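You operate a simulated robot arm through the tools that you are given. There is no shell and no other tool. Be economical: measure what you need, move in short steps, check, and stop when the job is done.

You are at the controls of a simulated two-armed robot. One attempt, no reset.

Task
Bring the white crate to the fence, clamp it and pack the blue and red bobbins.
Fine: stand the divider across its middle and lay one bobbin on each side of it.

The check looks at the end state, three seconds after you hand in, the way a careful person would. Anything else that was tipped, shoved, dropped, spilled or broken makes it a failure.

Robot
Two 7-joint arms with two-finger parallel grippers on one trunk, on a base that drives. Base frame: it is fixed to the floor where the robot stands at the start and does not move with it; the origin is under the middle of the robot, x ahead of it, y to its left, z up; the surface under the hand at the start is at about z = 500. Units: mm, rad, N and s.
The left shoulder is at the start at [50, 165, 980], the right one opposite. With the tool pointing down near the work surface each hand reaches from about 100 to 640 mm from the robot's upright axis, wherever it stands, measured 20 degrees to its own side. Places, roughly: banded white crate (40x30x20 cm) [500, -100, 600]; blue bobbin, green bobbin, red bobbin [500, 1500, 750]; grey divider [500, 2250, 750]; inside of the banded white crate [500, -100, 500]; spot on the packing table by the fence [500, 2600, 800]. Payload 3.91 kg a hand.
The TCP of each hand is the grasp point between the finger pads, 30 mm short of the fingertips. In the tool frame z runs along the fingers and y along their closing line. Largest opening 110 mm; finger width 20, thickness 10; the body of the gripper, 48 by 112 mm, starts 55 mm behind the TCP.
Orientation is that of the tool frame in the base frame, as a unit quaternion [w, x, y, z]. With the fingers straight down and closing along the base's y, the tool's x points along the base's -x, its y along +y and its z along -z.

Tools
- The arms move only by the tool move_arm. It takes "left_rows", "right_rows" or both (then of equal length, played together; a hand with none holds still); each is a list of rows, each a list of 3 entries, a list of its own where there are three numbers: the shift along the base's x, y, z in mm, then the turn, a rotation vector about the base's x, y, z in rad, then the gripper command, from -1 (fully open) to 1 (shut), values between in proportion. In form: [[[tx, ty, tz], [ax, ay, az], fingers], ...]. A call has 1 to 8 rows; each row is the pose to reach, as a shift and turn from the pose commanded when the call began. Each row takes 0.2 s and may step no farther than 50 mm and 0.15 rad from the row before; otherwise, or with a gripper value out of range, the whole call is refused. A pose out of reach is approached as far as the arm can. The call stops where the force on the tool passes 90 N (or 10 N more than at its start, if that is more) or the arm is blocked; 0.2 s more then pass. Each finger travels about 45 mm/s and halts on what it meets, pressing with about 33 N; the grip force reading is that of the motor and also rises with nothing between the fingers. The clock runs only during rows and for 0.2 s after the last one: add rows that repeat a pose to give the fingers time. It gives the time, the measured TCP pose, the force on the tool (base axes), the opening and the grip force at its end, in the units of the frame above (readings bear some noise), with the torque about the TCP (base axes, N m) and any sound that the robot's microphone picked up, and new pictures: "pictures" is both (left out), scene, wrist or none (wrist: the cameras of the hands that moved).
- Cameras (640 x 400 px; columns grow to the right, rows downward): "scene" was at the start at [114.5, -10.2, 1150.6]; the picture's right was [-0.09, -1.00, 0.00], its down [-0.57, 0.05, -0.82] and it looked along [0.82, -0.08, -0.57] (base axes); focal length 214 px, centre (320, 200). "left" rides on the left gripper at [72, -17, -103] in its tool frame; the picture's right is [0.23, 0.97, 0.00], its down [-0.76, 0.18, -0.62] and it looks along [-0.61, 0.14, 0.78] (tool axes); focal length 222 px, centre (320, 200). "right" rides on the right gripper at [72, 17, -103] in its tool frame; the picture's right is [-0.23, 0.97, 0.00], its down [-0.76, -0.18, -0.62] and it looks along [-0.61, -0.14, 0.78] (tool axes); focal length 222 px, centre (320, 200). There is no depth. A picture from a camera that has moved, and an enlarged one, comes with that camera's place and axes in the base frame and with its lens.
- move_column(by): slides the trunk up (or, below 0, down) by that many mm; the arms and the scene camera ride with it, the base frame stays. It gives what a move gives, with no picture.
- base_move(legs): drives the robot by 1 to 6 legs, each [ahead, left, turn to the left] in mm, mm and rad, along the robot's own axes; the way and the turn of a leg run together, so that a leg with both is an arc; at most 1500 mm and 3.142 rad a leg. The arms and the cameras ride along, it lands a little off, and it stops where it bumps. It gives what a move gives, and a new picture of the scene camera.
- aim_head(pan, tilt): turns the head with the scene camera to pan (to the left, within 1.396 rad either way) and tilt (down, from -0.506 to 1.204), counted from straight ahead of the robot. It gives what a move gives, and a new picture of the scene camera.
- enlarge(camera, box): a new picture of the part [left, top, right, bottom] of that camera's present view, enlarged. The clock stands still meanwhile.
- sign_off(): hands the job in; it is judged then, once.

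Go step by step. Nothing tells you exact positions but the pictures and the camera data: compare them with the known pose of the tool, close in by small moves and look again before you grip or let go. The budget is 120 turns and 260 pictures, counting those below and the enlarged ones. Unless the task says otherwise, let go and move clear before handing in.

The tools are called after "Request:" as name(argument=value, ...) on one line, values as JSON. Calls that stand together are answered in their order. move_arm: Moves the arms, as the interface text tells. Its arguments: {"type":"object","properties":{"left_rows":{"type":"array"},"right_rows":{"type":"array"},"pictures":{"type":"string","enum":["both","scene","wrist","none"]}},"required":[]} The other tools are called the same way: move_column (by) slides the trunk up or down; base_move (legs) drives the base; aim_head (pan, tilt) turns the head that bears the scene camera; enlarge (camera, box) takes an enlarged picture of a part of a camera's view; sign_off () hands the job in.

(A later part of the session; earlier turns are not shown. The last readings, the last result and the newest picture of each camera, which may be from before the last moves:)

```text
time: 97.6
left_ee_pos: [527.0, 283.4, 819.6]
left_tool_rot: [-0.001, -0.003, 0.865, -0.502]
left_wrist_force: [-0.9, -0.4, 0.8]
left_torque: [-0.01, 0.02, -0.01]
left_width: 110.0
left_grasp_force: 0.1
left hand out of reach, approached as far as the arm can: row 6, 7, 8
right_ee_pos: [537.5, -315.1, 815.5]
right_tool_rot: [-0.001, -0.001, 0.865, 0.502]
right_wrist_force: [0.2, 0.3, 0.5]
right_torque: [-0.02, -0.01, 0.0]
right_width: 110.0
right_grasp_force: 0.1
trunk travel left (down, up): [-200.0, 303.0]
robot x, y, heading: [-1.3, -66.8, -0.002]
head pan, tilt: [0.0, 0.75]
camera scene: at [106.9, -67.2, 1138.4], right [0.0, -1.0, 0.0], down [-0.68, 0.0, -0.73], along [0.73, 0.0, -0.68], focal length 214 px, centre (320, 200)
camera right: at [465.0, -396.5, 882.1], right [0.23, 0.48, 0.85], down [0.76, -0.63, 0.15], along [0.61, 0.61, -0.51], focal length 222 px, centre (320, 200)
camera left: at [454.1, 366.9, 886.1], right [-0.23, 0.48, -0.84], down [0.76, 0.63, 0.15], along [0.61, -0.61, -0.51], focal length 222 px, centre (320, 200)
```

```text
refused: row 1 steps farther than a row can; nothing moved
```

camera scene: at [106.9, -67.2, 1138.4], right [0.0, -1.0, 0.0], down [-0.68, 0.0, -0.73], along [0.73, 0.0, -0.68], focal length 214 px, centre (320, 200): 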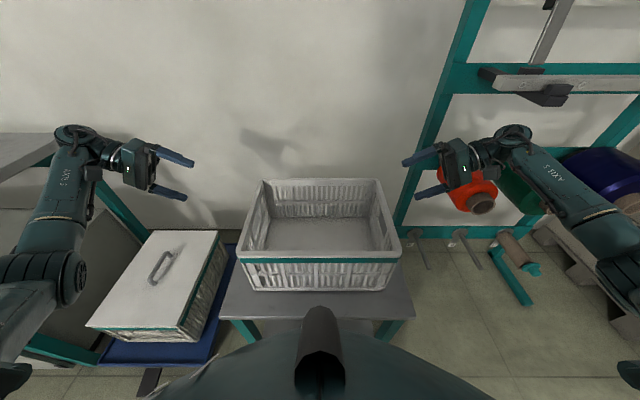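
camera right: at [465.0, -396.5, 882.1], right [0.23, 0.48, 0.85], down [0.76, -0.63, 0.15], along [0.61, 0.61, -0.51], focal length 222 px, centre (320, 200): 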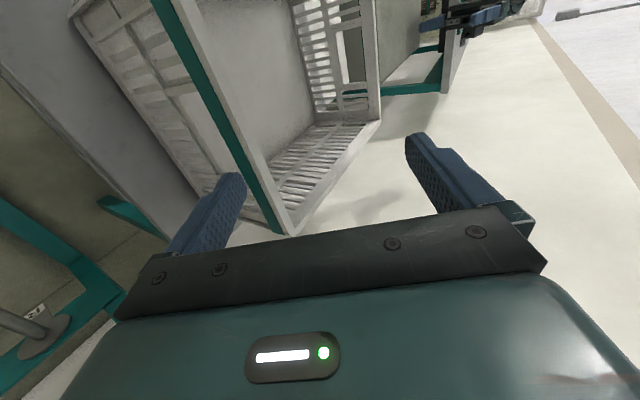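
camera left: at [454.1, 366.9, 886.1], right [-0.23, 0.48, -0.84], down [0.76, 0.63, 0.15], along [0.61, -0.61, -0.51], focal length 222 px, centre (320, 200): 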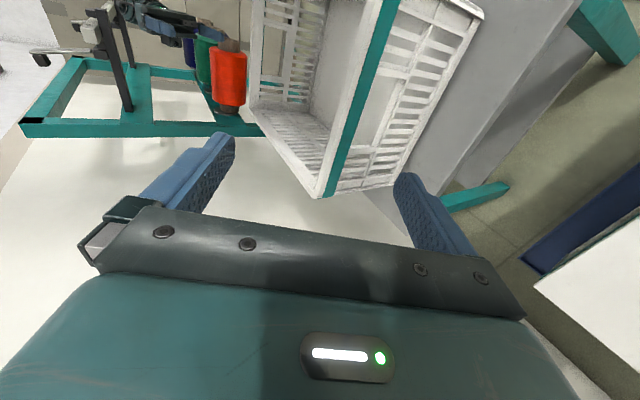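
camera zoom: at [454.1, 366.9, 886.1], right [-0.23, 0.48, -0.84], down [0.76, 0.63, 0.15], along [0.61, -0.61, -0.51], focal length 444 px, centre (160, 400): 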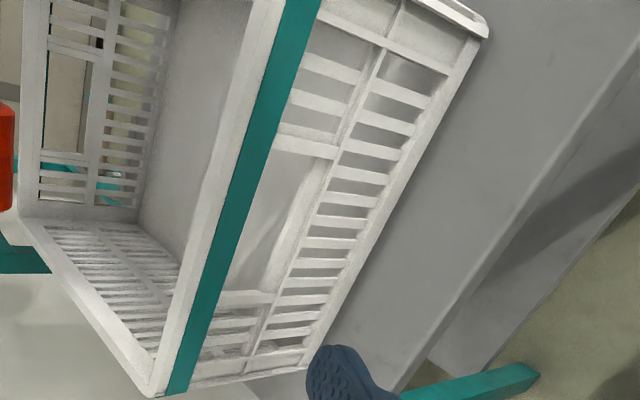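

The turn entry must be zero now (relative to the present pose). Retry.

Request:
move_arm(left_rows=[[[0, -25, -25], [0, 0, 0], -0.27], [[0, -50, -50], [0, 0, 0], -0.27], [[0, -75, -75], [0, 0, 0], -0.27], [[2, -90, -94], [0, 0, 0], -0.27], [[2, -90, -94], [0, 0, 0], -0.27]], right_rows=[[[0, -3, -25], [0, 0, 0], -0.27], [[0, -6, -50], [0, 0, 0], -0.27], [[0, -8, -75], [0, 0, 0], -0.27], [[-2, -10, -93], [0, 0, 0], -0.27], [[-2, -10, -93], [0, 0, 0], -0.27]], pictures="both")

```text
time: 98.8
left_ee_pos: [527.1, 209.3, 746.2]
left_tool_rot: [0.0, -0.001, 0.865, -0.502]
left_wrist_force: [-0.8, 0.5, -0.5]
left_torque: [-0.03, 0.0, 0.02]
left_width: 69.8
left_grasp_force: 0.0
left hand out of reach, approached as far as the arm can: row 4, 5
right_ee_pos: [537.6, -322.5, 749.6]
right_tool_rot: [-0.001, -0.001, 0.865, 0.501]
right_wrist_force: [0.4, 0.2, 0.2]
right_torque: [0.04, 0.01, 0.02]
right_width: 69.7
right_grasp_force: 0.1
right hand out of reach, approached as far as the arm can: row 3, 4, 5
trunk travel left (down, up): [-200.0, 303.0]
robot x, y, heading: [-4.2, -66.7, 0.002]
head pan, tilt: [0.0, 0.75]
camera scene: at [106.9, -67.1, 1138.4], right [0.0, -1.0, 0.0], down [-0.68, 0.0, -0.73], along [0.73, 0.0, -0.68], focal length 214 px, centre (320, 200)
camera right: at [464.6, -404.5, 815.4], right [0.23, 0.48, 0.84], down [0.76, -0.63, 0.15], along [0.61, 0.61, -0.51], focal length 222 px, centre (320, 200)
camera left: at [454.2, 292.3, 812.5], right [-0.23, 0.48, -0.84], down [0.76, 0.63, 0.15], along [0.61, -0.61, -0.51], focal length 222 px, centre (320, 200)
```

scene: 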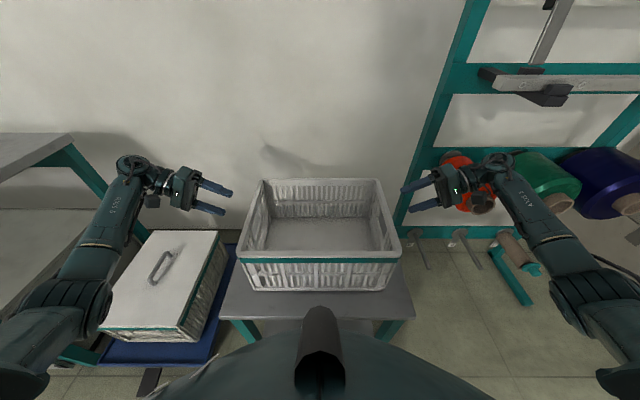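
right: 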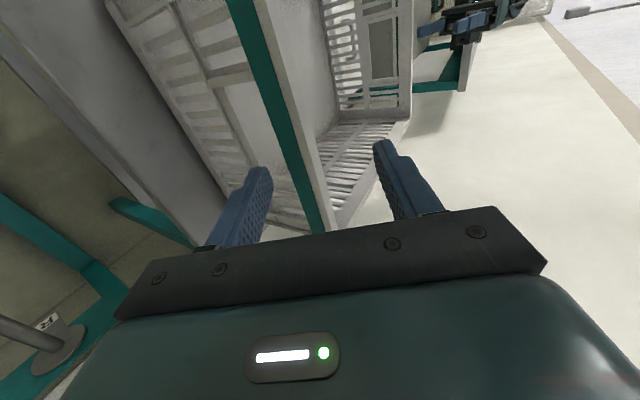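
left: 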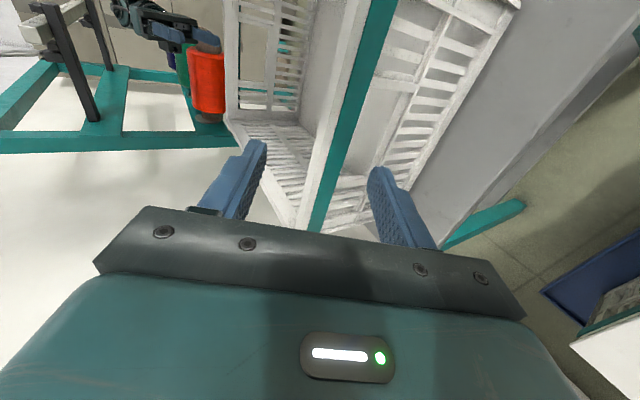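

Both hands ran out of reach because of the tilt. I'll lower the trunk 60 mm (hands stay outside the walls), which shortens the reach.

Request:
move_column(by=-55)

```text
time: 99.8
left_ee_pos: [526.4, 209.7, 690.6]
left_tool_rot: [-0.001, -0.001, 0.866, -0.5]
left_wrist_force: [-0.6, 0.1, -0.2]
left_torque: [0.0, 0.0, 0.01]
left_width: 69.8
left_grasp_force: 0.0
right_ee_pos: [536.1, -322.4, 694.0]
right_tool_rot: [0.0, 0.0, 0.865, 0.501]
right_wrist_force: [-1.1, 0.5, 0.1]
right_torque: [0.01, 0.0, -0.01]
right_width: 70.0
right_grasp_force: 0.1
trunk travel left (down, up): [-145.0, 358.0]
robot x, y, heading: [-1.5, -62.3, 0.0]
head pan, tilt: [0.0, 0.75]
```

Now advance the fingers inward halfway and check.

Request:
move_arm(left_rows=[[[2, -15, 0], [0, 0, 0], -0.27], [[4, -30, 0], [0, 0, 0], -0.27], [[6, -42, 0], [0, 0, 0], -0.27], [[6, -42, 0], [0, 0, 0], -0.27]], right_rows=[[[0, 10, 0], [0, 0, 0], -0.27], [[0, 20, 0], [0, 0, 0], -0.27], [[0, 30, -2], [0, 0, 0], -0.27], [[0, 30, -2], [0, 0, 0], -0.27]], pictures="both")

```text
time: 100.8
left_ee_pos: [533.6, 167.3, 692.0]
left_tool_rot: [0.0, -0.001, 0.865, -0.501]
left_wrist_force: [-0.1, -0.2, 0.2]
left_torque: [0.01, 0.04, -0.01]
left_width: 70.1
left_grasp_force: 0.0
right_ee_pos: [536.7, -291.8, 691.1]
right_tool_rot: [0.0, -0.001, 0.865, 0.501]
right_wrist_force: [-0.4, -0.4, 0.4]
right_torque: [-0.01, 0.04, -0.02]
right_width: 69.9
right_grasp_force: 0.0
trunk travel left (down, up): [-145.0, 358.0]
robot x, y, heading: [-1.8, -64.8, 0.008]
head pan, tilt: [0.0, 0.75]
camera scene: at [106.9, -67.2, 1083.4], right [0.0, -1.0, 0.0], down [-0.68, 0.0, -0.73], along [0.73, 0.0, -0.68], focal length 214 px, centre (320, 200)
camera right: at [464.8, -374.2, 757.7], right [0.23, 0.48, 0.84], down [0.76, -0.63, 0.16], along [0.61, 0.61, -0.51], focal length 222 px, centre (320, 200)
camera left: at [461.1, 250.1, 758.2], right [-0.23, 0.48, -0.84], down [0.76, 0.63, 0.15], along [0.61, -0.61, -0.51], focal length 222 px, centre (320, 200)
```

scene: 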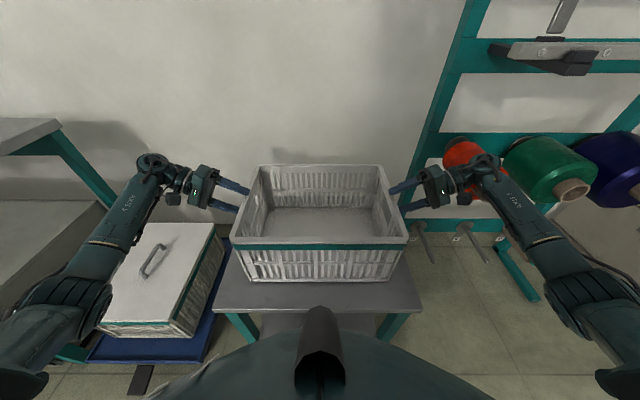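
right: 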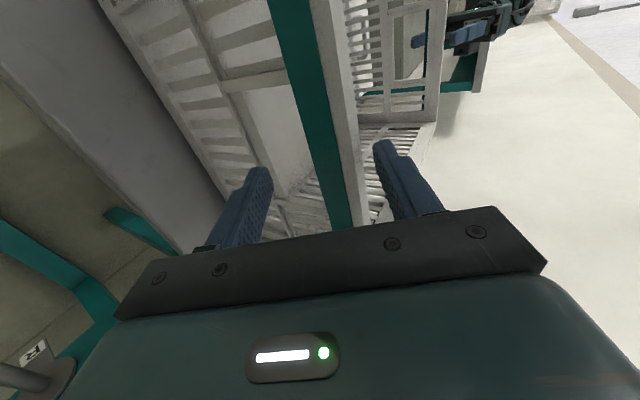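
left: 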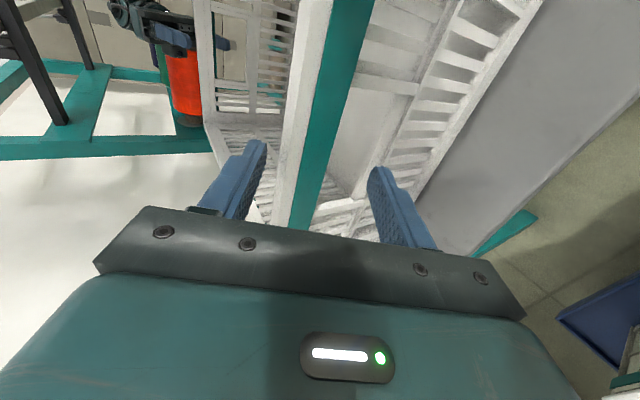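

The lower fingers line up with the hand-holes. Advance ~34 mm through and close on the rim bars.

Request:
move_arm(left_rows=[[[0, -12, 0], [0, 0, 0], -0.27], [[0, -24, 0], [0, 0, 0], -0.27], [[0, -34, -3], [0, 0, 0], -0.27], [[0, -34, -5], [0, 0, 0], -0.27]], right_rows=[[[0, 12, 0], [0, 0, 0], -0.27], [[0, 24, 0], [0, 0, 0], -0.27], [[0, 34, -3], [0, 0, 0], -0.27], [[0, 34, -5], [0, 0, 0], -0.27]], pictures="both")

```text
time: 101.8
left_ee_pos: [533.7, 144.4, 692.3]
left_tool_rot: [0.008, -0.006, 0.868, -0.496]
left_wrist_force: [-9.9, 65.0, 28.2]
left_torque: [2.91, 1.02, -0.44]
left_width: 74.6
left_grasp_force: 4.6
right_ee_pos: [535.9, -268.7, 693.5]
right_tool_rot: [0.009, 0.004, 0.868, 0.497]
right_wrist_force: [-7.2, -64.6, 26.5]
right_torque: [-2.87, 0.99, 0.5]
right_width: 74.6
right_grasp_force: 4.9
trunk travel left (down, up): [-145.0, 358.0]
robot x, y, heading: [-3.4, -61.7, -0.002]
head pan, tilt: [0.0, 0.75]
camera scene: at [102.3, -67.2, 1084.7], right [0.0, -1.0, 0.0], down [-0.68, 0.0, -0.74], along [0.74, 0.0, -0.68], focal length 214 px, centre (320, 200)
camera right: at [462.2, -348.8, 760.0], right [0.23, 0.49, 0.84], down [0.75, -0.64, 0.17], along [0.62, 0.59, -0.51], focal length 222 px, centre (320, 200)
camera left: at [458.0, 225.1, 759.2], right [-0.23, 0.49, -0.84], down [0.75, 0.64, 0.17], along [0.62, -0.59, -0.51], focal length 222 px, centre (320, 200)
```

scene: 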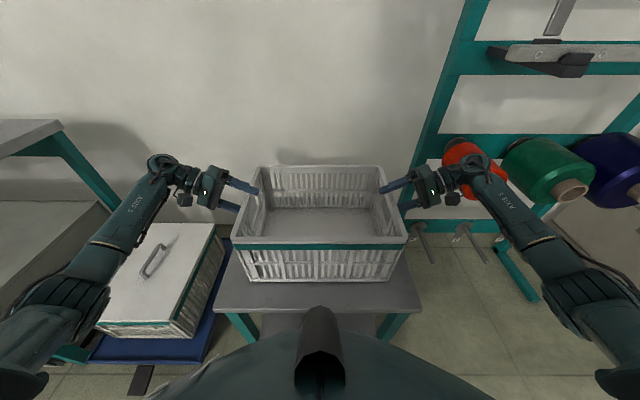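
right: 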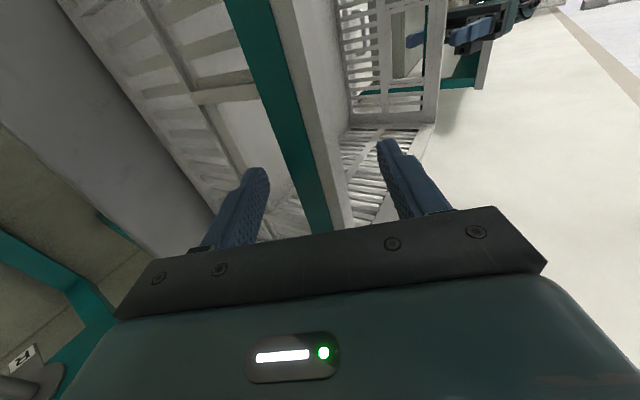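
left: 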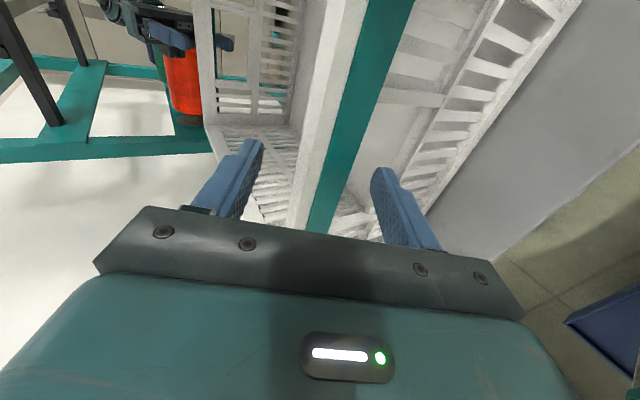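

The lower fingertips met the wall (≈65 N) at about z≈645, seemingly on the lower edge. Back off a bit and take a closer look.

Request:
move_arm(left_rows=[[[0, 25, 5], [0, 0, 0], -0.27], [[0, 30, 5], [0, 0, 0], -0.27]], right_rows=[[[0, -25, 5], [0, 0, 0], -0.27], [[0, -30, 5], [0, 0, 0], -0.27]], pictures="none")

Request:
enlarge(camera="left", box=[280, 20, 480, 240])

Request:
enlarge(camera="right", box=[160, 20, 360, 240])

```text
time: 102.4
left_ee_pos: [531.5, 163.3, 689.8]
left_tool_rot: [-0.001, -0.001, 0.865, -0.502]
left_wrist_force: [0.9, -0.2, -0.2]
left_torque: [0.01, 0.0, 0.02]
left_width: 70.0
left_grasp_force: 0.0
right_ee_pos: [536.8, -287.7, 691.6]
right_tool_rot: [-0.001, -0.002, 0.865, 0.502]
right_wrist_force: [0.0, 0.3, 0.1]
right_torque: [-0.01, 0.0, 0.06]
right_width: 69.9
right_grasp_force: 0.0
trunk travel left (down, up): [-145.0, 358.0]
robot x, y, heading: [-1.8, -70.4, 0.001]
head pan, tilt: [0.0, 0.75]
```

```text
1.82 times, centred on (380, 130) of left
camera zoom: at [460.0, 245.6, 756.0], right [-0.23, 0.48, -0.84], down [0.76, 0.63, 0.15], along [0.6, -0.61, -0.51], focal length 404 px, centre (211, 327)
```

zoom: 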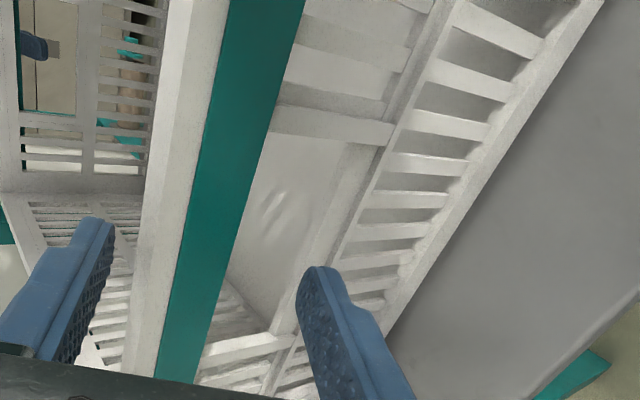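

```text
1.82 times, centred on (260, 130) of right
camera zoom: at [464.4, -369.3, 757.3], right [0.23, 0.48, 0.85], down [0.76, -0.63, 0.15], along [0.6, 0.61, -0.51], focal length 404 px, centre (429, 327)
```

zoom: 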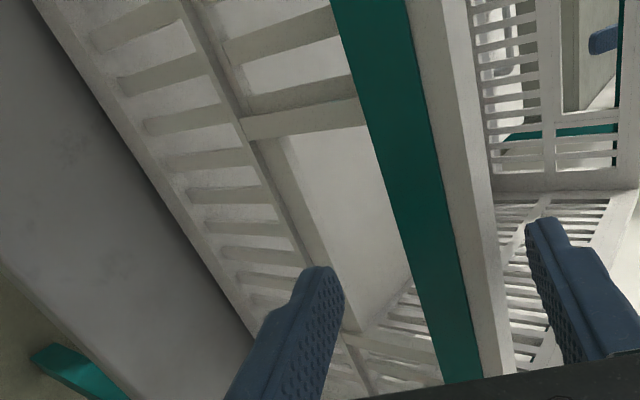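

The hole seems open to the eye but the fingertips stop dead at its middle, so hooking isn't possible. I'll return to a vertical grip, deeper and at full force, and test the lift carefully while reading the load.

Request:
move_arm(left_rows=[[[0, 20, 20], [0.15, 0, 0], -1], [[0, 40, 45], [0.3, 0, 0], -1], [[0, 40, 75], [0.45, 0, 0], -1], [[0, 40, 105], [0.6, 0, 0], -1], [[0, 40, 120], [0.75, 0, 0], -1], [[0, 20, 120], [0.9, 0, 0], -1], [[0, 0, 120], [1.05, 0, 0], -1], [[0, -30, 120], [1.05, 0, 0], -1]], right_rows=[[[0, -15, 20], [-0.15, 0, 0], -1], [[0, -25, 45], [-0.3, 0, 0], -1], [[0, -25, 75], [-0.45, 0, 0], -1], [[0, -25, 105], [-0.6, 0, 0], -1], [[0, -25, 120], [-0.75, 0, 0], -1], [[0, -15, 120], [-0.9, 0, 0], -1], [[0, 0, 120], [-1.05, 0, 0], -1], [[0, 31, 120], [-1.05, 0, 0], -1]], pictures="scene")

```text
time: 104.2
left_ee_pos: [534.0, 133.6, 812.0]
left_tool_rot: [0.0, -0.003, 1.0, 0.0]
left_wrist_force: [-0.2, 0.0, 0.1]
left_torque: [-0.01, 0.0, -0.04]
left_width: 110.1
left_grasp_force: 0.0
right_ee_pos: [536.6, -257.7, 811.9]
right_tool_rot: [-0.001, 0.0, 1.0, -0.001]
right_wrist_force: [0.1, 0.0, 0.1]
right_torque: [0.02, 0.06, 0.01]
right_width: 110.1
right_grasp_force: 0.1
trunk travel left (down, up): [-145.0, 358.0]
robot x, y, heading: [-1.4, -66.8, 0.006]
head pan, tilt: [0.0, 0.75]
camera scene: at [106.9, -67.2, 1083.4], right [0.0, -1.0, 0.0], down [-0.68, 0.0, -0.73], along [0.73, 0.0, -0.68], focal length 214 px, centre (320, 200)
```

scene: 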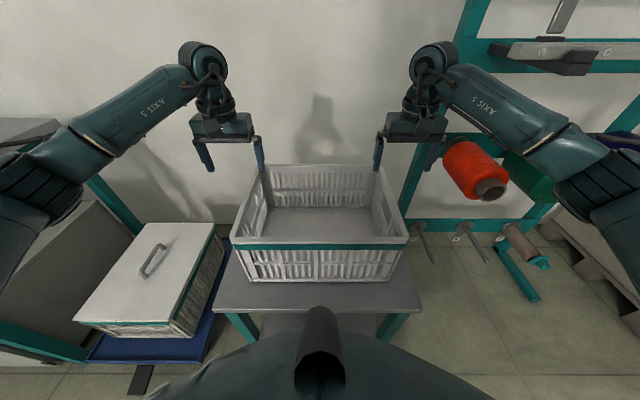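

Descend deeper (TCP z≈665) and close fully.

Request:
move_arm(left_rows=[[[0, 0, -50], [0, 0, 0], -1], [[0, 0, -98], [0, 0, 0], -1], [[0, 0, -146], [0, 0, 0], -1], [[0, 0, -146], [0, 0, 0], 0], [[0, 0, -146], [0, 0, 0], 1], [[0, 0, -146], [0, 0, 0], 1], [[0, 0, -146], [0, 0, 0], 1], [[0, 0, -146], [0, 0, 0], 1]], right_rows=[[[0, 1, -50], [0, 0, 0], -1], [[0, 1, -98], [0, 0, 0], -1], [[0, 1, -146], [0, 0, 0], -1], [[0, 1, -146], [0, 0, 0], 0], [[0, 1, -146], [0, 0, 0], 1], [[0, 1, -146], [0, 0, 0], 1], [[0, 1, -146], [0, 0, 0], 1], [[0, 1, -146], [0, 0, 0], 1]], pictures="none")

Request:
move_arm(left_rows=[[[0, 0, 0], [0, 0, 0], 1], [[0, 0, 0], [0, 0, 0], 1], [[0, 0, 5], [0, 0, 0], 1], [[0, 0, 10], [0, 0, 0], 1], [[0, 0, 15], [0, 0, 0], 1]], right_rows=[[[0, 0, 0], [0, 0, 0], 1], [[0, 0, 0], [0, 0, 0], 1], [[0, 0, 5], [0, 0, 0], 1], [[0, 0, 10], [0, 0, 0], 1], [[0, 0, 15], [0, 0, 0], 1]], pictures="both")

```text
time: 106.0
left_ee_pos: [532.2, 133.6, 666.1]
left_tool_rot: [0.001, 0.001, 1.0, -0.001]
left_wrist_force: [0.3, -7.7, 0.3]
left_torque: [0.46, -0.01, 0.16]
left_width: 11.8
left_grasp_force: 8.9
right_ee_pos: [537.1, -256.0, 666.8]
right_tool_rot: [-0.001, 0.0, 1.0, 0.002]
right_wrist_force: [1.9, 5.5, 0.8]
right_torque: [-0.48, 0.06, 0.0]
right_width: 12.2
right_grasp_force: 9.0
trunk travel left (down, up): [-145.0, 358.0]
robot x, y, heading: [-3.8, -67.7, 0.003]
head pan, tilt: [0.0, 0.75]
```

```text
time: 107.2
left_ee_pos: [532.3, 133.0, 679.3]
left_tool_rot: [0.0, 0.0, 1.0, -0.002]
left_wrist_force: [-2.0, -21.8, -3.0]
left_torque: [1.13, -0.35, -0.19]
left_width: 12.1
left_grasp_force: 33.4
right_ee_pos: [536.9, -255.0, 680.4]
right_tool_rot: [-0.002, -0.002, 1.0, 0.002]
right_wrist_force: [0.8, 21.5, -6.3]
right_torque: [-1.52, 0.42, -0.34]
right_width: 11.8
right_grasp_force: 33.1
trunk travel left (down, up): [-145.0, 358.0]
robot x, y, heading: [-4.8, -65.8, -0.001]
head pan, tilt: [0.0, 0.75]
camera scene: at [107.6, -67.1, 1083.3], right [0.0, -1.0, 0.0], down [-0.68, 0.0, -0.73], along [0.73, 0.0, -0.68], focal length 214 px, centre (320, 200)
camera right: at [465.0, -239.7, 784.9], right [0.22, 0.97, 0.0], down [0.76, -0.18, 0.62], along [0.61, -0.14, -0.78], focal length 222 px, centre (320, 200)
camera left: at [460.5, 117.2, 783.5], right [-0.23, 0.97, 0.0], down [0.76, 0.18, 0.62], along [0.61, 0.14, -0.78], focal length 222 px, centre (320, 200)
```

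scene: 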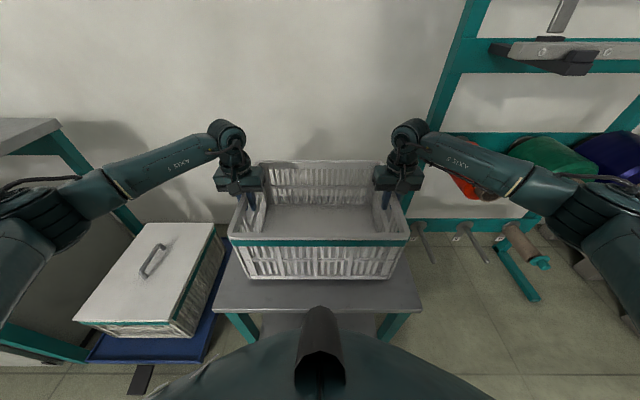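
right: 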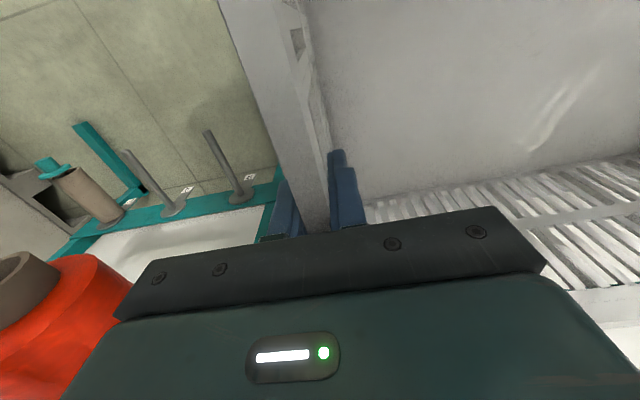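
left: 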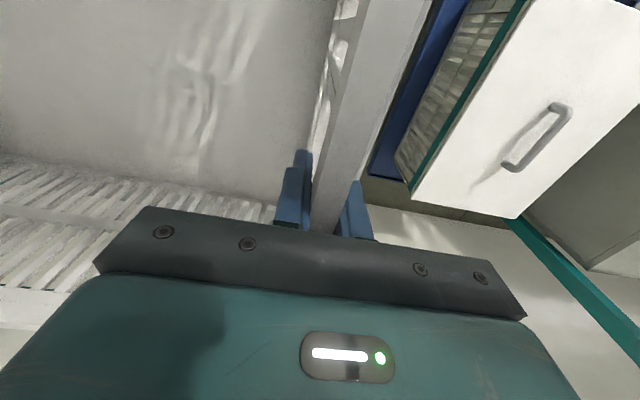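

This time the crate did rise with the hands (load ≈ 10 N in total). Continue lifting slowly and check it holds.

Request:
move_arm(left_rows=[[[0, 0, 6], [0, 0, 0], 1], [[0, 0, 12], [0, 0, 0], 1], [[0, 0, 18], [0, 0, 0], 1], [[0, 0, 24], [0, 0, 0], 1], [[0, 0, 32], [0, 0, 0], 1], [[0, 0, 40], [0, 0, 0], 1]], right_rows=[[[0, 0, 6], [0, 0, 0], 1], [[0, 0, 12], [0, 0, 0], 1], [[0, 0, 18], [0, 0, 0], 1], [[0, 0, 24], [0, 0, 0], 1], [[0, 0, 32], [0, 0, 0], 1], [[0, 0, 40], [0, 0, 0], 1]], pictures="both")

```text
time: 108.6
left_ee_pos: [533.2, 132.0, 719.4]
left_tool_rot: [-0.001, 0.001, 1.0, -0.002]
left_wrist_force: [-1.9, -21.4, 0.5]
left_torque: [-0.21, -0.13, -0.59]
left_width: 11.7
left_grasp_force: 32.8
right_ee_pos: [537.4, -256.3, 721.4]
right_tool_rot: [-0.002, 0.0, 1.0, 0.0]
right_wrist_force: [1.9, 21.2, -9.3]
right_torque: [-1.46, 0.14, -0.33]
right_width: 12.0
right_grasp_force: 33.0
trunk travel left (down, up): [-145.0, 358.0]
robot x, y, heading: [-1.1, -65.9, 0.001]
head pan, tilt: [0.0, 0.75]
camera scene: at [107.6, -67.2, 1083.3], right [0.0, -1.0, 0.0], down [-0.68, 0.0, -0.73], along [0.73, 0.0, -0.68], focal length 214 px, centre (320, 200)
camera right: at [464.5, -239.2, 824.9], right [0.23, 0.97, 0.0], down [0.76, -0.18, 0.62], along [0.6, -0.14, -0.78], focal length 222 px, centre (320, 200)
camera left: at [460.8, 117.2, 823.2], right [-0.23, 0.97, 0.0], down [0.76, 0.18, 0.62], along [0.61, 0.14, -0.78], focal length 222 px, centre (320, 200)
```

scene: 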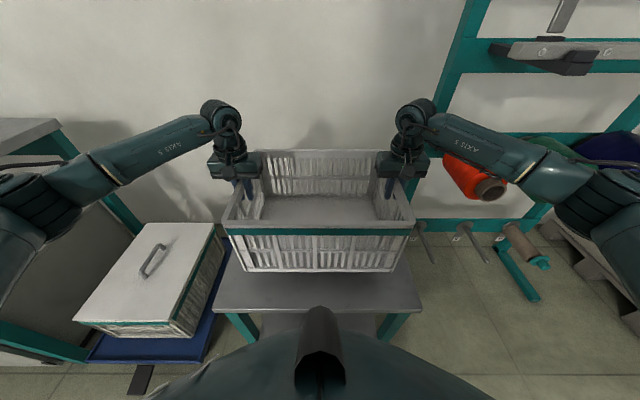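
right: 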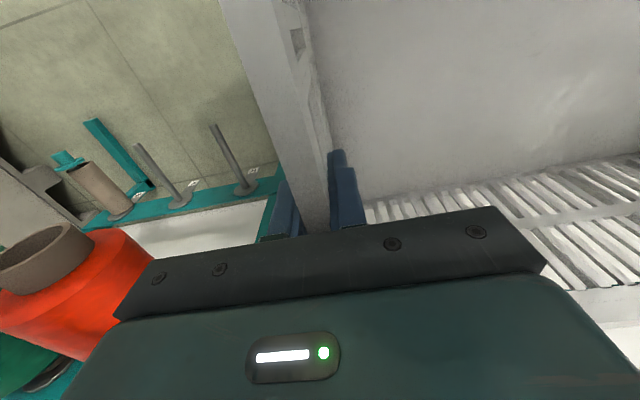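
left: 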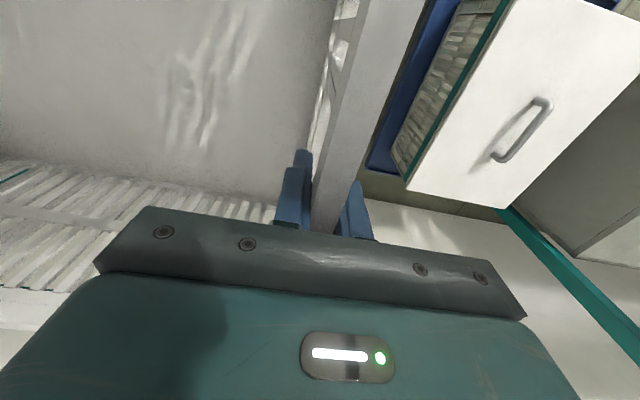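

The crate hangs securely. Raise it with the trunk, well above the packing-table fixtures.

Request:
move_column(by=170)

Request:
move_column(by=165)

Request:
aim_head(pan=0, tilt=0.75)

```text
time: 110.5
left_ee_pos: [533.5, 132.6, 889.5]
left_tool_rot: [-0.001, 0.0, 1.0, -0.001]
left_wrist_force: [-2.0, -21.5, 0.0]
left_torque: [-0.35, -0.25, -0.49]
left_width: 11.8
left_grasp_force: 32.7
right_ee_pos: [536.5, -256.7, 890.9]
right_tool_rot: [-0.001, -0.001, 1.0, 0.001]
right_wrist_force: [1.4, 21.6, -9.8]
right_torque: [-1.59, 0.23, -0.31]
right_width: 11.9
right_grasp_force: 33.2
trunk travel left (down, up): [-315.0, 188.0]
robot x, y, heading: [-4.1, -63.1, 0.003]
head pan, tilt: [0.0, 0.75]
```

```text
time: 112.4
left_ee_pos: [534.4, 133.1, 1053.3]
left_tool_rot: [-0.001, -0.001, 1.0, -0.001]
left_wrist_force: [-2.0, -21.1, 0.8]
left_torque: [-0.37, -0.14, -0.42]
left_width: 11.9
left_grasp_force: 33.3
right_ee_pos: [536.5, -255.3, 1055.1]
right_tool_rot: [-0.002, -0.001, 1.0, 0.001]
right_wrist_force: [1.9, 20.1, -9.8]
right_torque: [-1.64, 0.16, -0.27]
right_width: 12.0
right_grasp_force: 33.1
trunk travel left (down, up): [-480.0, 23.0]
robot x, y, heading: [-0.9, -66.4, 0.002]
head pan, tilt: [0.0, 0.75]
```

```text
time: 113.0
left_ee_pos: [532.9, 132.6, 1054.9]
left_tool_rot: [0.0, -0.001, 1.0, -0.001]
left_wrist_force: [-1.2, -21.1, -0.1]
left_torque: [-0.34, -0.1, -0.44]
left_width: 11.6
left_grasp_force: 33.3
right_ee_pos: [536.5, -255.0, 1054.7]
right_tool_rot: [-0.001, -0.002, 1.0, 0.002]
right_wrist_force: [2.2, 20.3, -9.7]
right_torque: [-1.58, 0.13, -0.27]
right_width: 12.1
right_grasp_force: 32.8
trunk travel left (down, up): [-480.0, 23.0]
robot x, y, heading: [-7.8, -63.4, -0.004]
head pan, tilt: [0.0, 0.75]
camera scene: at [107.8, -67.1, 1418.3], right [0.0, -1.0, 0.0], down [-0.68, 0.0, -0.73], along [0.73, 0.0, -0.68], focal length 214 px, centre (320, 200)
```

scene: 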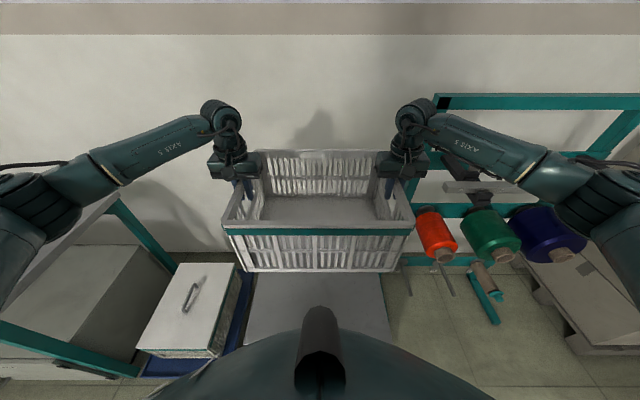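

Crate is level, bottom ≈ z 890. Back off and drive left along the aisle.

Request:
base_move(legs=[[-400, 0, 0], [0, 1350, 0]])

```text
time: 127.1
left_ee_pos: [125.9, 1478.9, 1054.9]
left_tool_rot: [0.0, -0.001, 1.0, -0.002]
left_wrist_force: [-2.2, -21.6, 0.1]
left_torque: [-0.3, 0.02, -0.42]
left_width: 12.0
left_grasp_force: 33.0
right_ee_pos: [130.2, 1091.5, 1055.8]
right_tool_rot: [-0.001, -0.001, 1.0, 0.001]
right_wrist_force: [1.6, 20.4, -8.9]
right_torque: [-1.55, 0.02, -0.31]
right_width: 12.0
right_grasp_force: 33.0
trunk travel left (down, up): [-480.0, 23.0]
robot x, y, heading: [-410.3, 1279.5, 0.007]
head pan, tilt: [0.0, 0.75]
camera scene: at [-298.4, 1278.6, 1418.3], right [0.0, -1.0, 0.0], down [-0.68, 0.0, -0.73], along [0.73, 0.0, -0.68], focal length 214 px, centre (320, 200)
```

scene: 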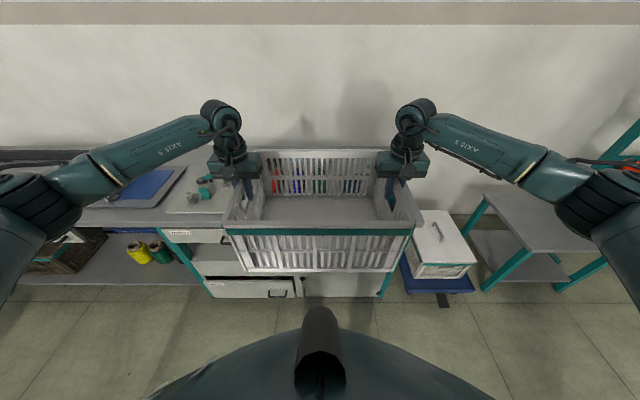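

Still secure. Continue left to y≈2640.

Request:
base_move(legs=[[0, 1355, 0]])

```text
time: 139.1
left_ee_pos: [124.6, 2821.8, 1053.7]
left_tool_rot: [0.0, 0.0, 1.0, -0.001]
left_wrist_force: [-1.6, -2.4, -1.1]
left_torque: [-0.09, 0.05, -0.42]
left_width: 12.2
left_grasp_force: 33.2
right_ee_pos: [127.0, 2433.8, 1056.1]
right_tool_rot: [-0.002, 0.0, 1.0, -0.001]
right_wrist_force: [1.1, 3.8, -8.5]
right_torque: [-1.38, -0.08, -0.26]
right_width: 12.0
right_grasp_force: 33.0
trunk travel left (down, up): [-480.0, 23.0]
robot x, y, heading: [-409.8, 2624.3, 0.0]
head pan, tilt: [0.0, 0.75]
camera scene: at [-301.1, 2622.8, 1418.3], right [0.0, -1.0, 0.0], down [-0.68, 0.0, -0.73], along [0.73, 0.0, -0.68], focal length 214 px, centre (320, 200)
```

scene: 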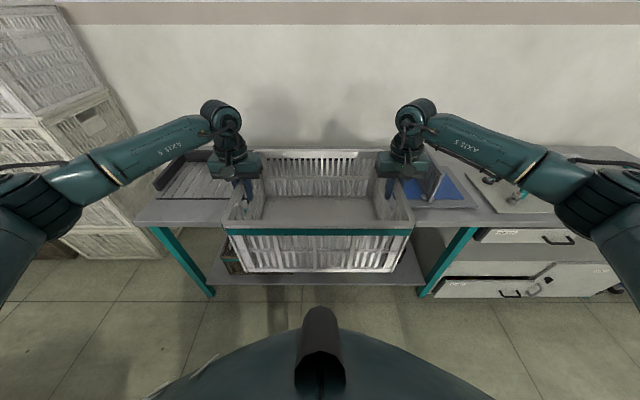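

Crate is at y≈2628 in the base frame. Move forward and a little left over the table, watching for a bump.

Request:
base_move(legs=[[250, 14, 0]])

```text
time: 140.9
left_ee_pos: [378.3, 2833.5, 1053.8]
left_tool_rot: [-0.001, 0.002, 1.0, 0.0]
left_wrist_force: [-2.2, -2.1, -1.8]
left_torque: [0.28, 0.0, -0.38]
left_width: 12.0
left_grasp_force: 33.0
right_ee_pos: [378.1, 2446.6, 1055.0]
right_tool_rot: [-0.002, 0.003, 1.0, 0.0]
right_wrist_force: [2.1, 2.0, -7.2]
right_torque: [-1.25, 0.03, -0.35]
right_width: 12.0
right_grasp_force: 33.3
trunk travel left (down, up): [-480.0, 23.0]
robot x, y, heading: [-159.9, 2640.1, -0.008]
head pan, tilt: [0.0, 0.75]
camera scene: at [-48.6, 2636.3, 1418.2], right [0.0, -1.0, 0.0], down [-0.68, 0.0, -0.73], along [0.73, 0.0, -0.68], focal length 214 px, centre (320, 200)
```

scene: 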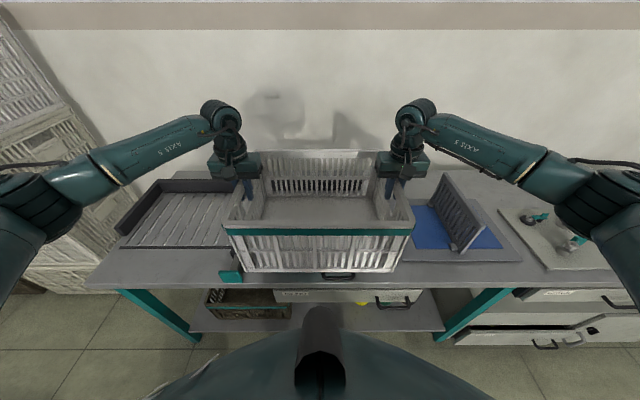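

Continue forward 100 mm.

Request:
base_move(legs=[[105, 2, 0.004]])

```text
time: 142.1
left_ee_pos: [483.4, 2837.5, 1054.3]
left_tool_rot: [0.0, 0.001, 1.0, -0.001]
left_wrist_force: [-1.0, -1.7, -4.3]
left_torque: [0.43, -0.06, -0.3]
left_width: 11.9
left_grasp_force: 32.6
right_ee_pos: [486.0, 2449.1, 1055.0]
right_tool_rot: [-0.002, 0.001, 1.0, 0.0]
right_wrist_force: [2.3, 2.5, -6.5]
right_torque: [-0.92, 0.11, -0.4]
right_width: 11.9
right_grasp_force: 32.9
trunk travel left (down, up): [-480.0, 23.0]
robot x, y, heading: [-52.7, 2640.5, 0.002]
head pan, tilt: [0.0, 0.75]
camera scene: at [57.1, 2638.5, 1418.2], right [0.0, -1.0, 0.0], down [-0.68, 0.0, -0.73], along [0.73, 0.0, -0.68], focal length 214 px, centre (320, 200)
```

scene: 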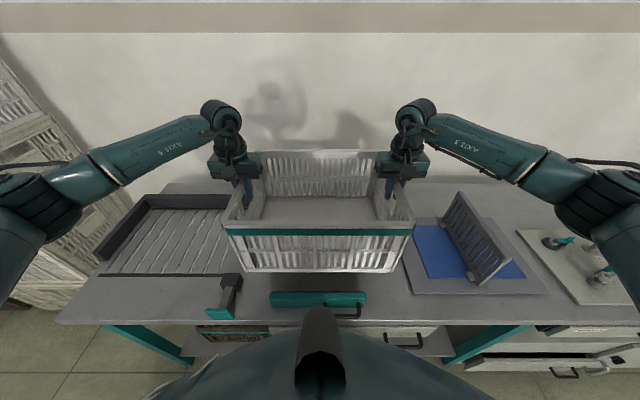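

Crate center y≈2643. Extend the arms 45 mm, then lower by trunk to just above the table.

Request:
move_arm(left_rows=[[[15, 0, 0], [0, 0, 0], 1], [[30, 0, 0], [0, 0, 0], 1], [[46, 0, 0], [0, 0, 0], 1], [[46, 0, 0], [0, 0, 0], 1]], right_rows=[[[15, 0, 0], [0, 0, 0], 1], [[30, 0, 0], [0, 0, 0], 1], [[44, 0, 0], [0, 0, 0], 1], [[44, 0, 0], [0, 0, 0], 1]], pictures="none")

Request:
move_column(by=-78)

Request:
aim_head(pan=0, tilt=0.85)

```text
time: 143.1
left_ee_pos: [528.6, 2837.3, 1053.5]
left_tool_rot: [0.0, 0.002, 1.0, -0.001]
left_wrist_force: [-4.1, 2.9, -1.8]
left_torque: [-0.48, -0.18, -0.77]
left_width: 12.0
left_grasp_force: 32.4
right_ee_pos: [528.3, 2449.1, 1056.8]
right_tool_rot: [-0.002, 0.002, 1.0, -0.001]
right_wrist_force: [4.6, -2.3, -6.1]
right_torque: [-0.58, 0.18, -0.78]
right_width: 12.0
right_grasp_force: 32.7
trunk travel left (down, up): [-480.0, 23.0]
robot x, y, heading: [-54.3, 2642.8, -0.002]
head pan, tilt: [0.0, 0.75]
```

```text
time: 144.2
left_ee_pos: [529.3, 2837.9, 976.2]
left_tool_rot: [-0.001, 0.001, 1.0, -0.001]
left_wrist_force: [-3.6, 3.8, -1.2]
left_torque: [-0.6, 0.2, -0.63]
left_width: 11.7
left_grasp_force: 33.2
right_ee_pos: [528.4, 2448.7, 978.3]
right_tool_rot: [-0.002, 0.001, 1.0, -0.001]
right_wrist_force: [2.9, -4.7, -8.0]
right_torque: [-0.93, -0.13, -0.56]
right_width: 12.0
right_grasp_force: 32.7
trunk travel left (down, up): [-402.0, 101.0]
robot x, y, heading: [-52.6, 2640.5, 0.002]
head pan, tilt: [0.0, 0.75]
```

```text
time: 144.9
left_ee_pos: [528.1, 2837.6, 975.5]
left_tool_rot: [-0.001, 0.001, 1.0, -0.001]
left_wrist_force: [-3.4, 4.5, -0.5]
left_torque: [-0.65, 0.18, -0.71]
left_width: 12.2
left_grasp_force: 33.0
right_ee_pos: [529.1, 2449.5, 977.8]
right_tool_rot: [-0.002, 0.001, 1.0, -0.001]
right_wrist_force: [4.1, -4.7, -8.4]
right_torque: [-0.93, -0.13, -0.59]
right_width: 11.8
right_grasp_force: 33.2
trunk travel left (down, up): [-402.0, 101.0]
robot x, y, heading: [-55.3, 2639.2, 0.003]
head pan, tilt: [0.0, 0.85]
camera scene: at [51.5, 2638.5, 1332.3], right [0.0, -1.0, 0.0], down [-0.75, 0.0, -0.66], along [0.66, 0.0, -0.75], focal length 214 px, centre (320, 200)
```

scene: 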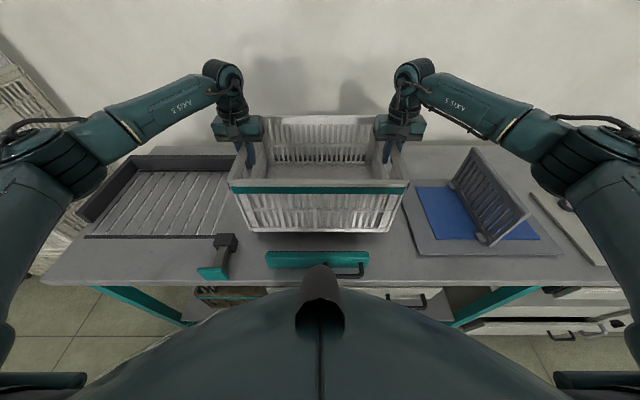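

Lower gently the last ~25 mm, watching for contact force.

Request:
move_arm(left_rows=[[[0, 0, -5], [0, 0, 0], 1], [[0, 0, -10], [0, 0, 0], 1], [[0, 0, -15], [0, 0, 0], 1], [[0, 0, -19], [0, 0, 0], 1]], right_rows=[[[0, 0, -5], [0, 0, 0], 1], [[0, 0, -11], [0, 0, 0], 1], [[0, 0, -17], [0, 0, 0], 1], [[0, 0, -21], [0, 0, 0], 1]], pictures="both")

```text
time: 145.9
left_ee_pos: [528.8, 2837.8, 957.6]
left_tool_rot: [-0.001, 0.0, 1.0, 0.001]
left_wrist_force: [-3.6, 3.8, -6.9]
left_torque: [0.8, -1.04, -0.64]
left_width: 11.9
left_grasp_force: 33.3
right_ee_pos: [529.6, 2449.6, 956.1]
right_tool_rot: [-0.001, 0.001, 1.0, 0.0]
right_wrist_force: [3.7, -4.4, -2.5]
right_torque: [0.25, 1.07, -0.63]
right_width: 12.2
right_grasp_force: 33.4
trunk travel left (down, up): [-402.0, 101.0]
robot x, y, heading: [-51.0, 2640.4, -0.001]
head pan, tilt: [0.0, 0.85]
camera scene: at [51.6, 2638.5, 1332.3], right [0.0, -1.0, 0.0], down [-0.75, 0.0, -0.66], along [0.66, 0.0, -0.75], focal length 214 px, centre (320, 200)
camera right: at [457.0, 2466.1, 1060.7], right [0.23, 0.97, 0.0], down [0.76, -0.18, 0.62], along [0.6, -0.14, -0.78], focal length 222 px, centre (320, 200)
camera left: at [455.7, 2822.5, 1060.1], right [-0.23, 0.97, 0.0], down [0.76, 0.18, 0.62], along [0.61, 0.14, -0.78], focal length 222 px, centre (320, 200)
```

scene: 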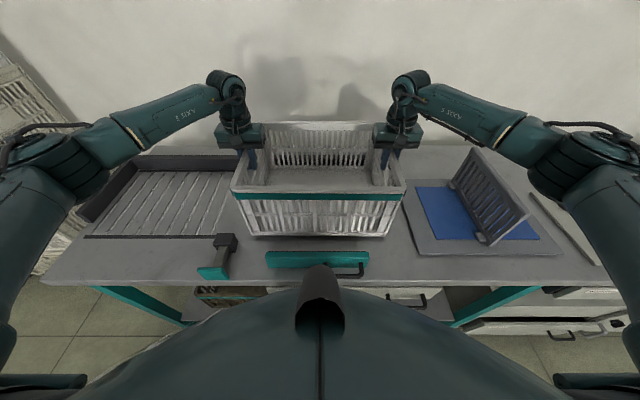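
right: 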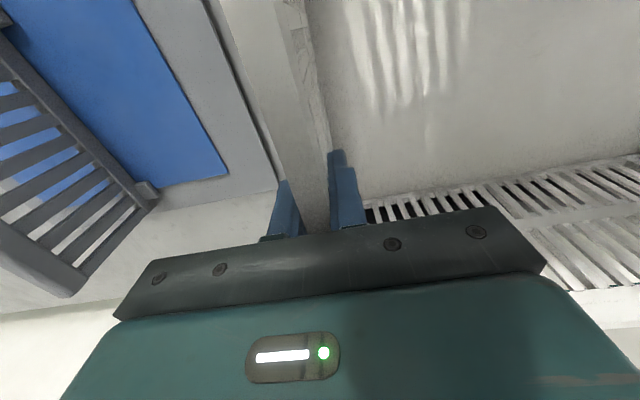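
left: 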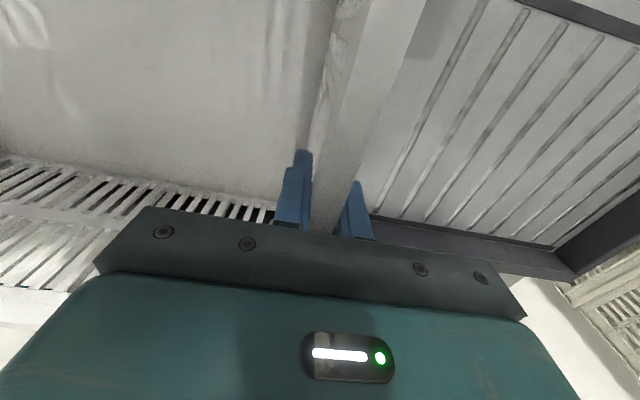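

Slight contact signs. Lower a few mm more.

Request:
move_arm(left_rows=[[[0, 0, -3], [0, 0, 0], 1], [[0, 0, -6], [0, 0, 0], 1]], right_rows=[[[0, 0, -3], [0, 0, 0], 1], [[0, 0, -5], [0, 0, 0], 1]], pictures="scene")

Request:
enlarge(camera="scene", box=[200, 100, 440, 290])

```text
time: 146.5
left_ee_pos: [529.2, 2837.5, 950.7]
left_tool_rot: [-0.002, 0.001, 1.0, -0.001]
left_wrist_force: [-2.1, 2.3, -7.1]
left_torque: [0.91, -0.42, -0.49]
left_width: 11.8
left_grasp_force: 32.9
right_ee_pos: [528.8, 2450.0, 951.6]
right_tool_rot: [-0.002, 0.0, 1.0, -0.001]
right_wrist_force: [2.7, -2.6, -3.2]
right_torque: [-0.09, 0.45, -0.62]
right_width: 11.9
right_grasp_force: 33.3
trunk travel left (down, up): [-402.0, 101.0]
robot x, y, heading: [-53.0, 2636.5, -0.002]
head pan, tilt: [0.0, 0.85]
camera scene: at [51.5, 2638.5, 1332.3], right [0.0, -1.0, 0.0], down [-0.75, 0.0, -0.66], along [0.66, 0.0, -0.75], focal length 214 px, centre (320, 200)
```

scene: 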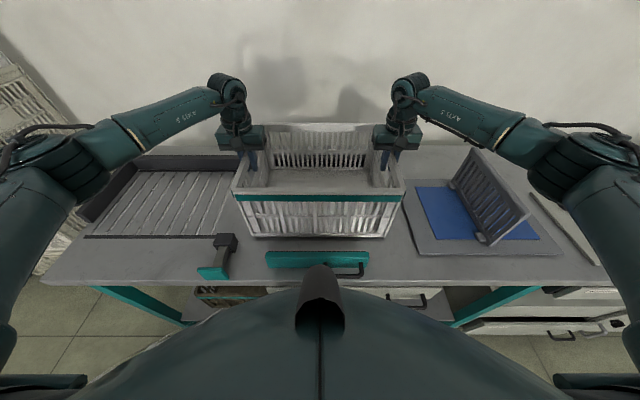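

```text
2.11 times, centred on (320, 195) of scene
camera zoom: at [51.5, 2638.5, 1332.3], right [0.0, -1.0, 0.0], down [-0.75, 0.0, -0.66], along [0.66, 0.0, -0.75], focal length 452 px, centre (320, 210)
```

zoom: 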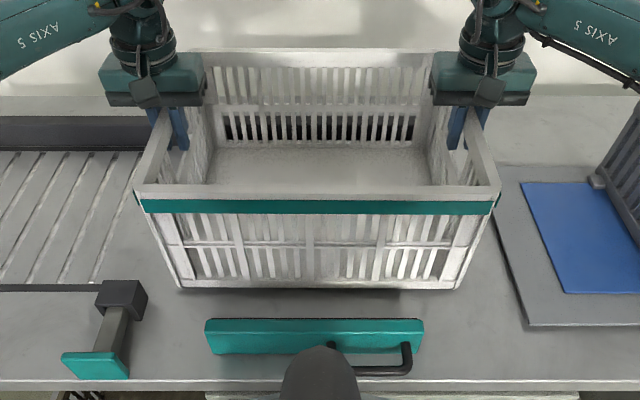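

Lower a little more until the weight is clearly taken by the table.

Request:
move_arm(left_rows=[[[0, 0, -3], [0, 0, 0], 1], [[0, 0, -6], [0, 0, 0], 1], [[0, 0, -9], [0, 0, 0], 1]], right_rows=[[[0, 0, -3], [0, 0, 0], 1], [[0, 0, -6], [0, 0, 0], 1], [[0, 0, -9], [0, 0, 0], 1]], pictures="none")

Request:
enlarge(camera="scene", box=[200, 100, 440, 290])

```text
time: 147.3
left_ee_pos: [528.4, 2837.5, 946.3]
left_tool_rot: [0.001, 0.001, 1.0, -0.001]
left_wrist_force: [-0.2, 3.3, 8.3]
left_torque: [1.16, 1.24, -0.47]
left_width: 12.0
left_grasp_force: 32.5
right_ee_pos: [529.0, 2450.2, 947.1]
right_tool_rot: [0.001, 0.001, 1.0, 0.001]
right_wrist_force: [5.1, -3.0, 13.4]
right_torque: [-0.41, 1.12, -0.66]
right_width: 12.0
right_grasp_force: 33.3
trunk travel left (down, up): [-402.0, 101.0]
robot x, y, heading: [-52.1, 2638.6, -0.0]
head pan, tilt: [0.0, 0.85]
```

```text
2.11 times, centred on (320, 195) of scene
camera zoom: at [49.4, 2638.6, 1333.1], right [0.0, -1.0, 0.0], down [-0.75, 0.0, -0.66], along [0.66, 0.0, -0.75], focal length 452 px, centre (320, 210)
```

zoom: 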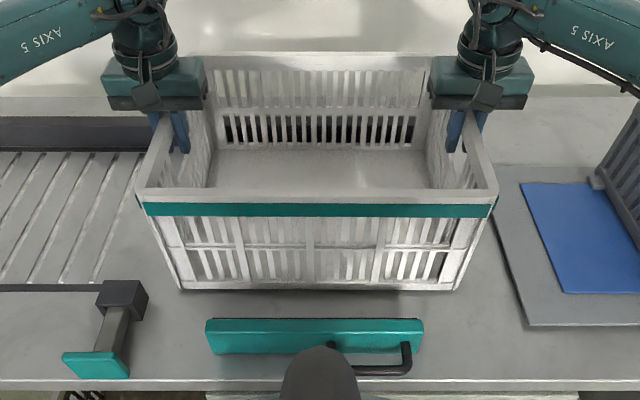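

The crate stands on the table. Slightly unload it and slide it toward the fence until the hands feel it.

Request:
move_arm(left_rows=[[[0, 0, 4], [0, 0, 0], 1], [[4, 0, 4], [0, 0, 0], 1], [[8, 0, 4], [0, 0, 0], 1], [[11, 0, 4], [0, 0, 0], 1]], right_rows=[[[0, 0, 4], [0, 0, 0], 1], [[4, 0, 4], [0, 0, 0], 1], [[8, 0, 4], [0, 0, 0], 1], [[11, 0, 4], [0, 0, 0], 1]], pictures="none")

```text
time: 148.3
left_ee_pos: [539.0, 2837.5, 947.3]
left_tool_rot: [-0.001, 0.0, 1.0, -0.001]
left_wrist_force: [-5.2, 4.0, 0.1]
left_torque: [0.59, 0.38, -0.38]
left_width: 12.0
left_grasp_force: 32.4
right_ee_pos: [540.0, 2449.4, 946.6]
right_tool_rot: [-0.001, 0.001, 1.0, -0.001]
right_wrist_force: [2.2, -5.0, -1.3]
right_torque: [0.23, -0.92, -0.62]
right_width: 11.8
right_grasp_force: 33.0
trunk travel left (down, up): [-402.0, 101.0]
robot x, y, heading: [-54.7, 2641.3, -0.0]
head pan, tilt: [0.0, 0.85]
```

Still sliding freely; continue in small steps.

Request:
move_arm(left_rows=[[[4, 0, 0], [0, 0, 0], 1], [[8, 0, 0], [0, 0, 0], 1], [[11, 0, 0], [0, 0, 0], 1]], right_rows=[[[4, 0, 0], [0, 0, 0], 1], [[8, 0, 0], [0, 0, 0], 1], [[11, 0, 0], [0, 0, 0], 1]], pictures="none")

Request:
enlarge(camera="scene", box=[200, 100, 440, 290])

```text
time: 149.1
left_ee_pos: [546.4, 2836.5, 948.9]
left_tool_rot: [-0.003, 0.0, 1.0, 0.0]
left_wrist_force: [-30.2, 3.8, 6.4]
left_torque: [-0.54, 0.48, 0.27]
left_width: 11.8
left_grasp_force: 32.7
right_ee_pos: [546.8, 2448.5, 949.9]
right_tool_rot: [-0.001, 0.0, 1.0, 0.0]
right_wrist_force: [-3.3, -11.6, 0.6]
right_torque: [0.81, 1.24, 0.09]
right_width: 12.0
right_grasp_force: 32.7
trunk travel left (down, up): [-402.0, 101.0]
robot x, y, heading: [-55.8, 2640.0, 0.005]
head pan, tilt: [0.0, 0.85]
```

```text
2.11 times, centred on (320, 195) of scene
camera zoom: at [46.2, 2637.5, 1332.9], right [0.0, -1.0, 0.0], down [-0.75, 0.0, -0.66], along [0.66, 0.0, -0.75], focal length 452 px, centre (320, 210)
```

zoom: 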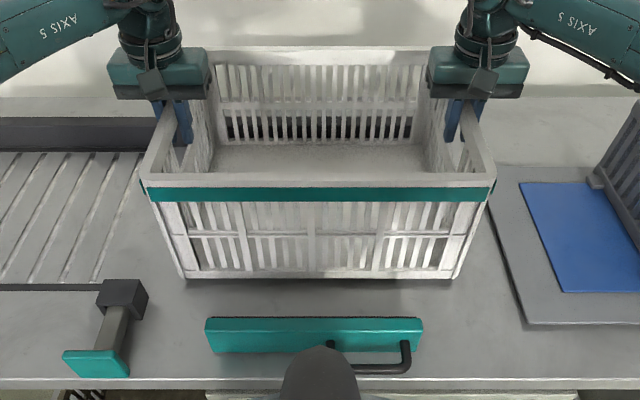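

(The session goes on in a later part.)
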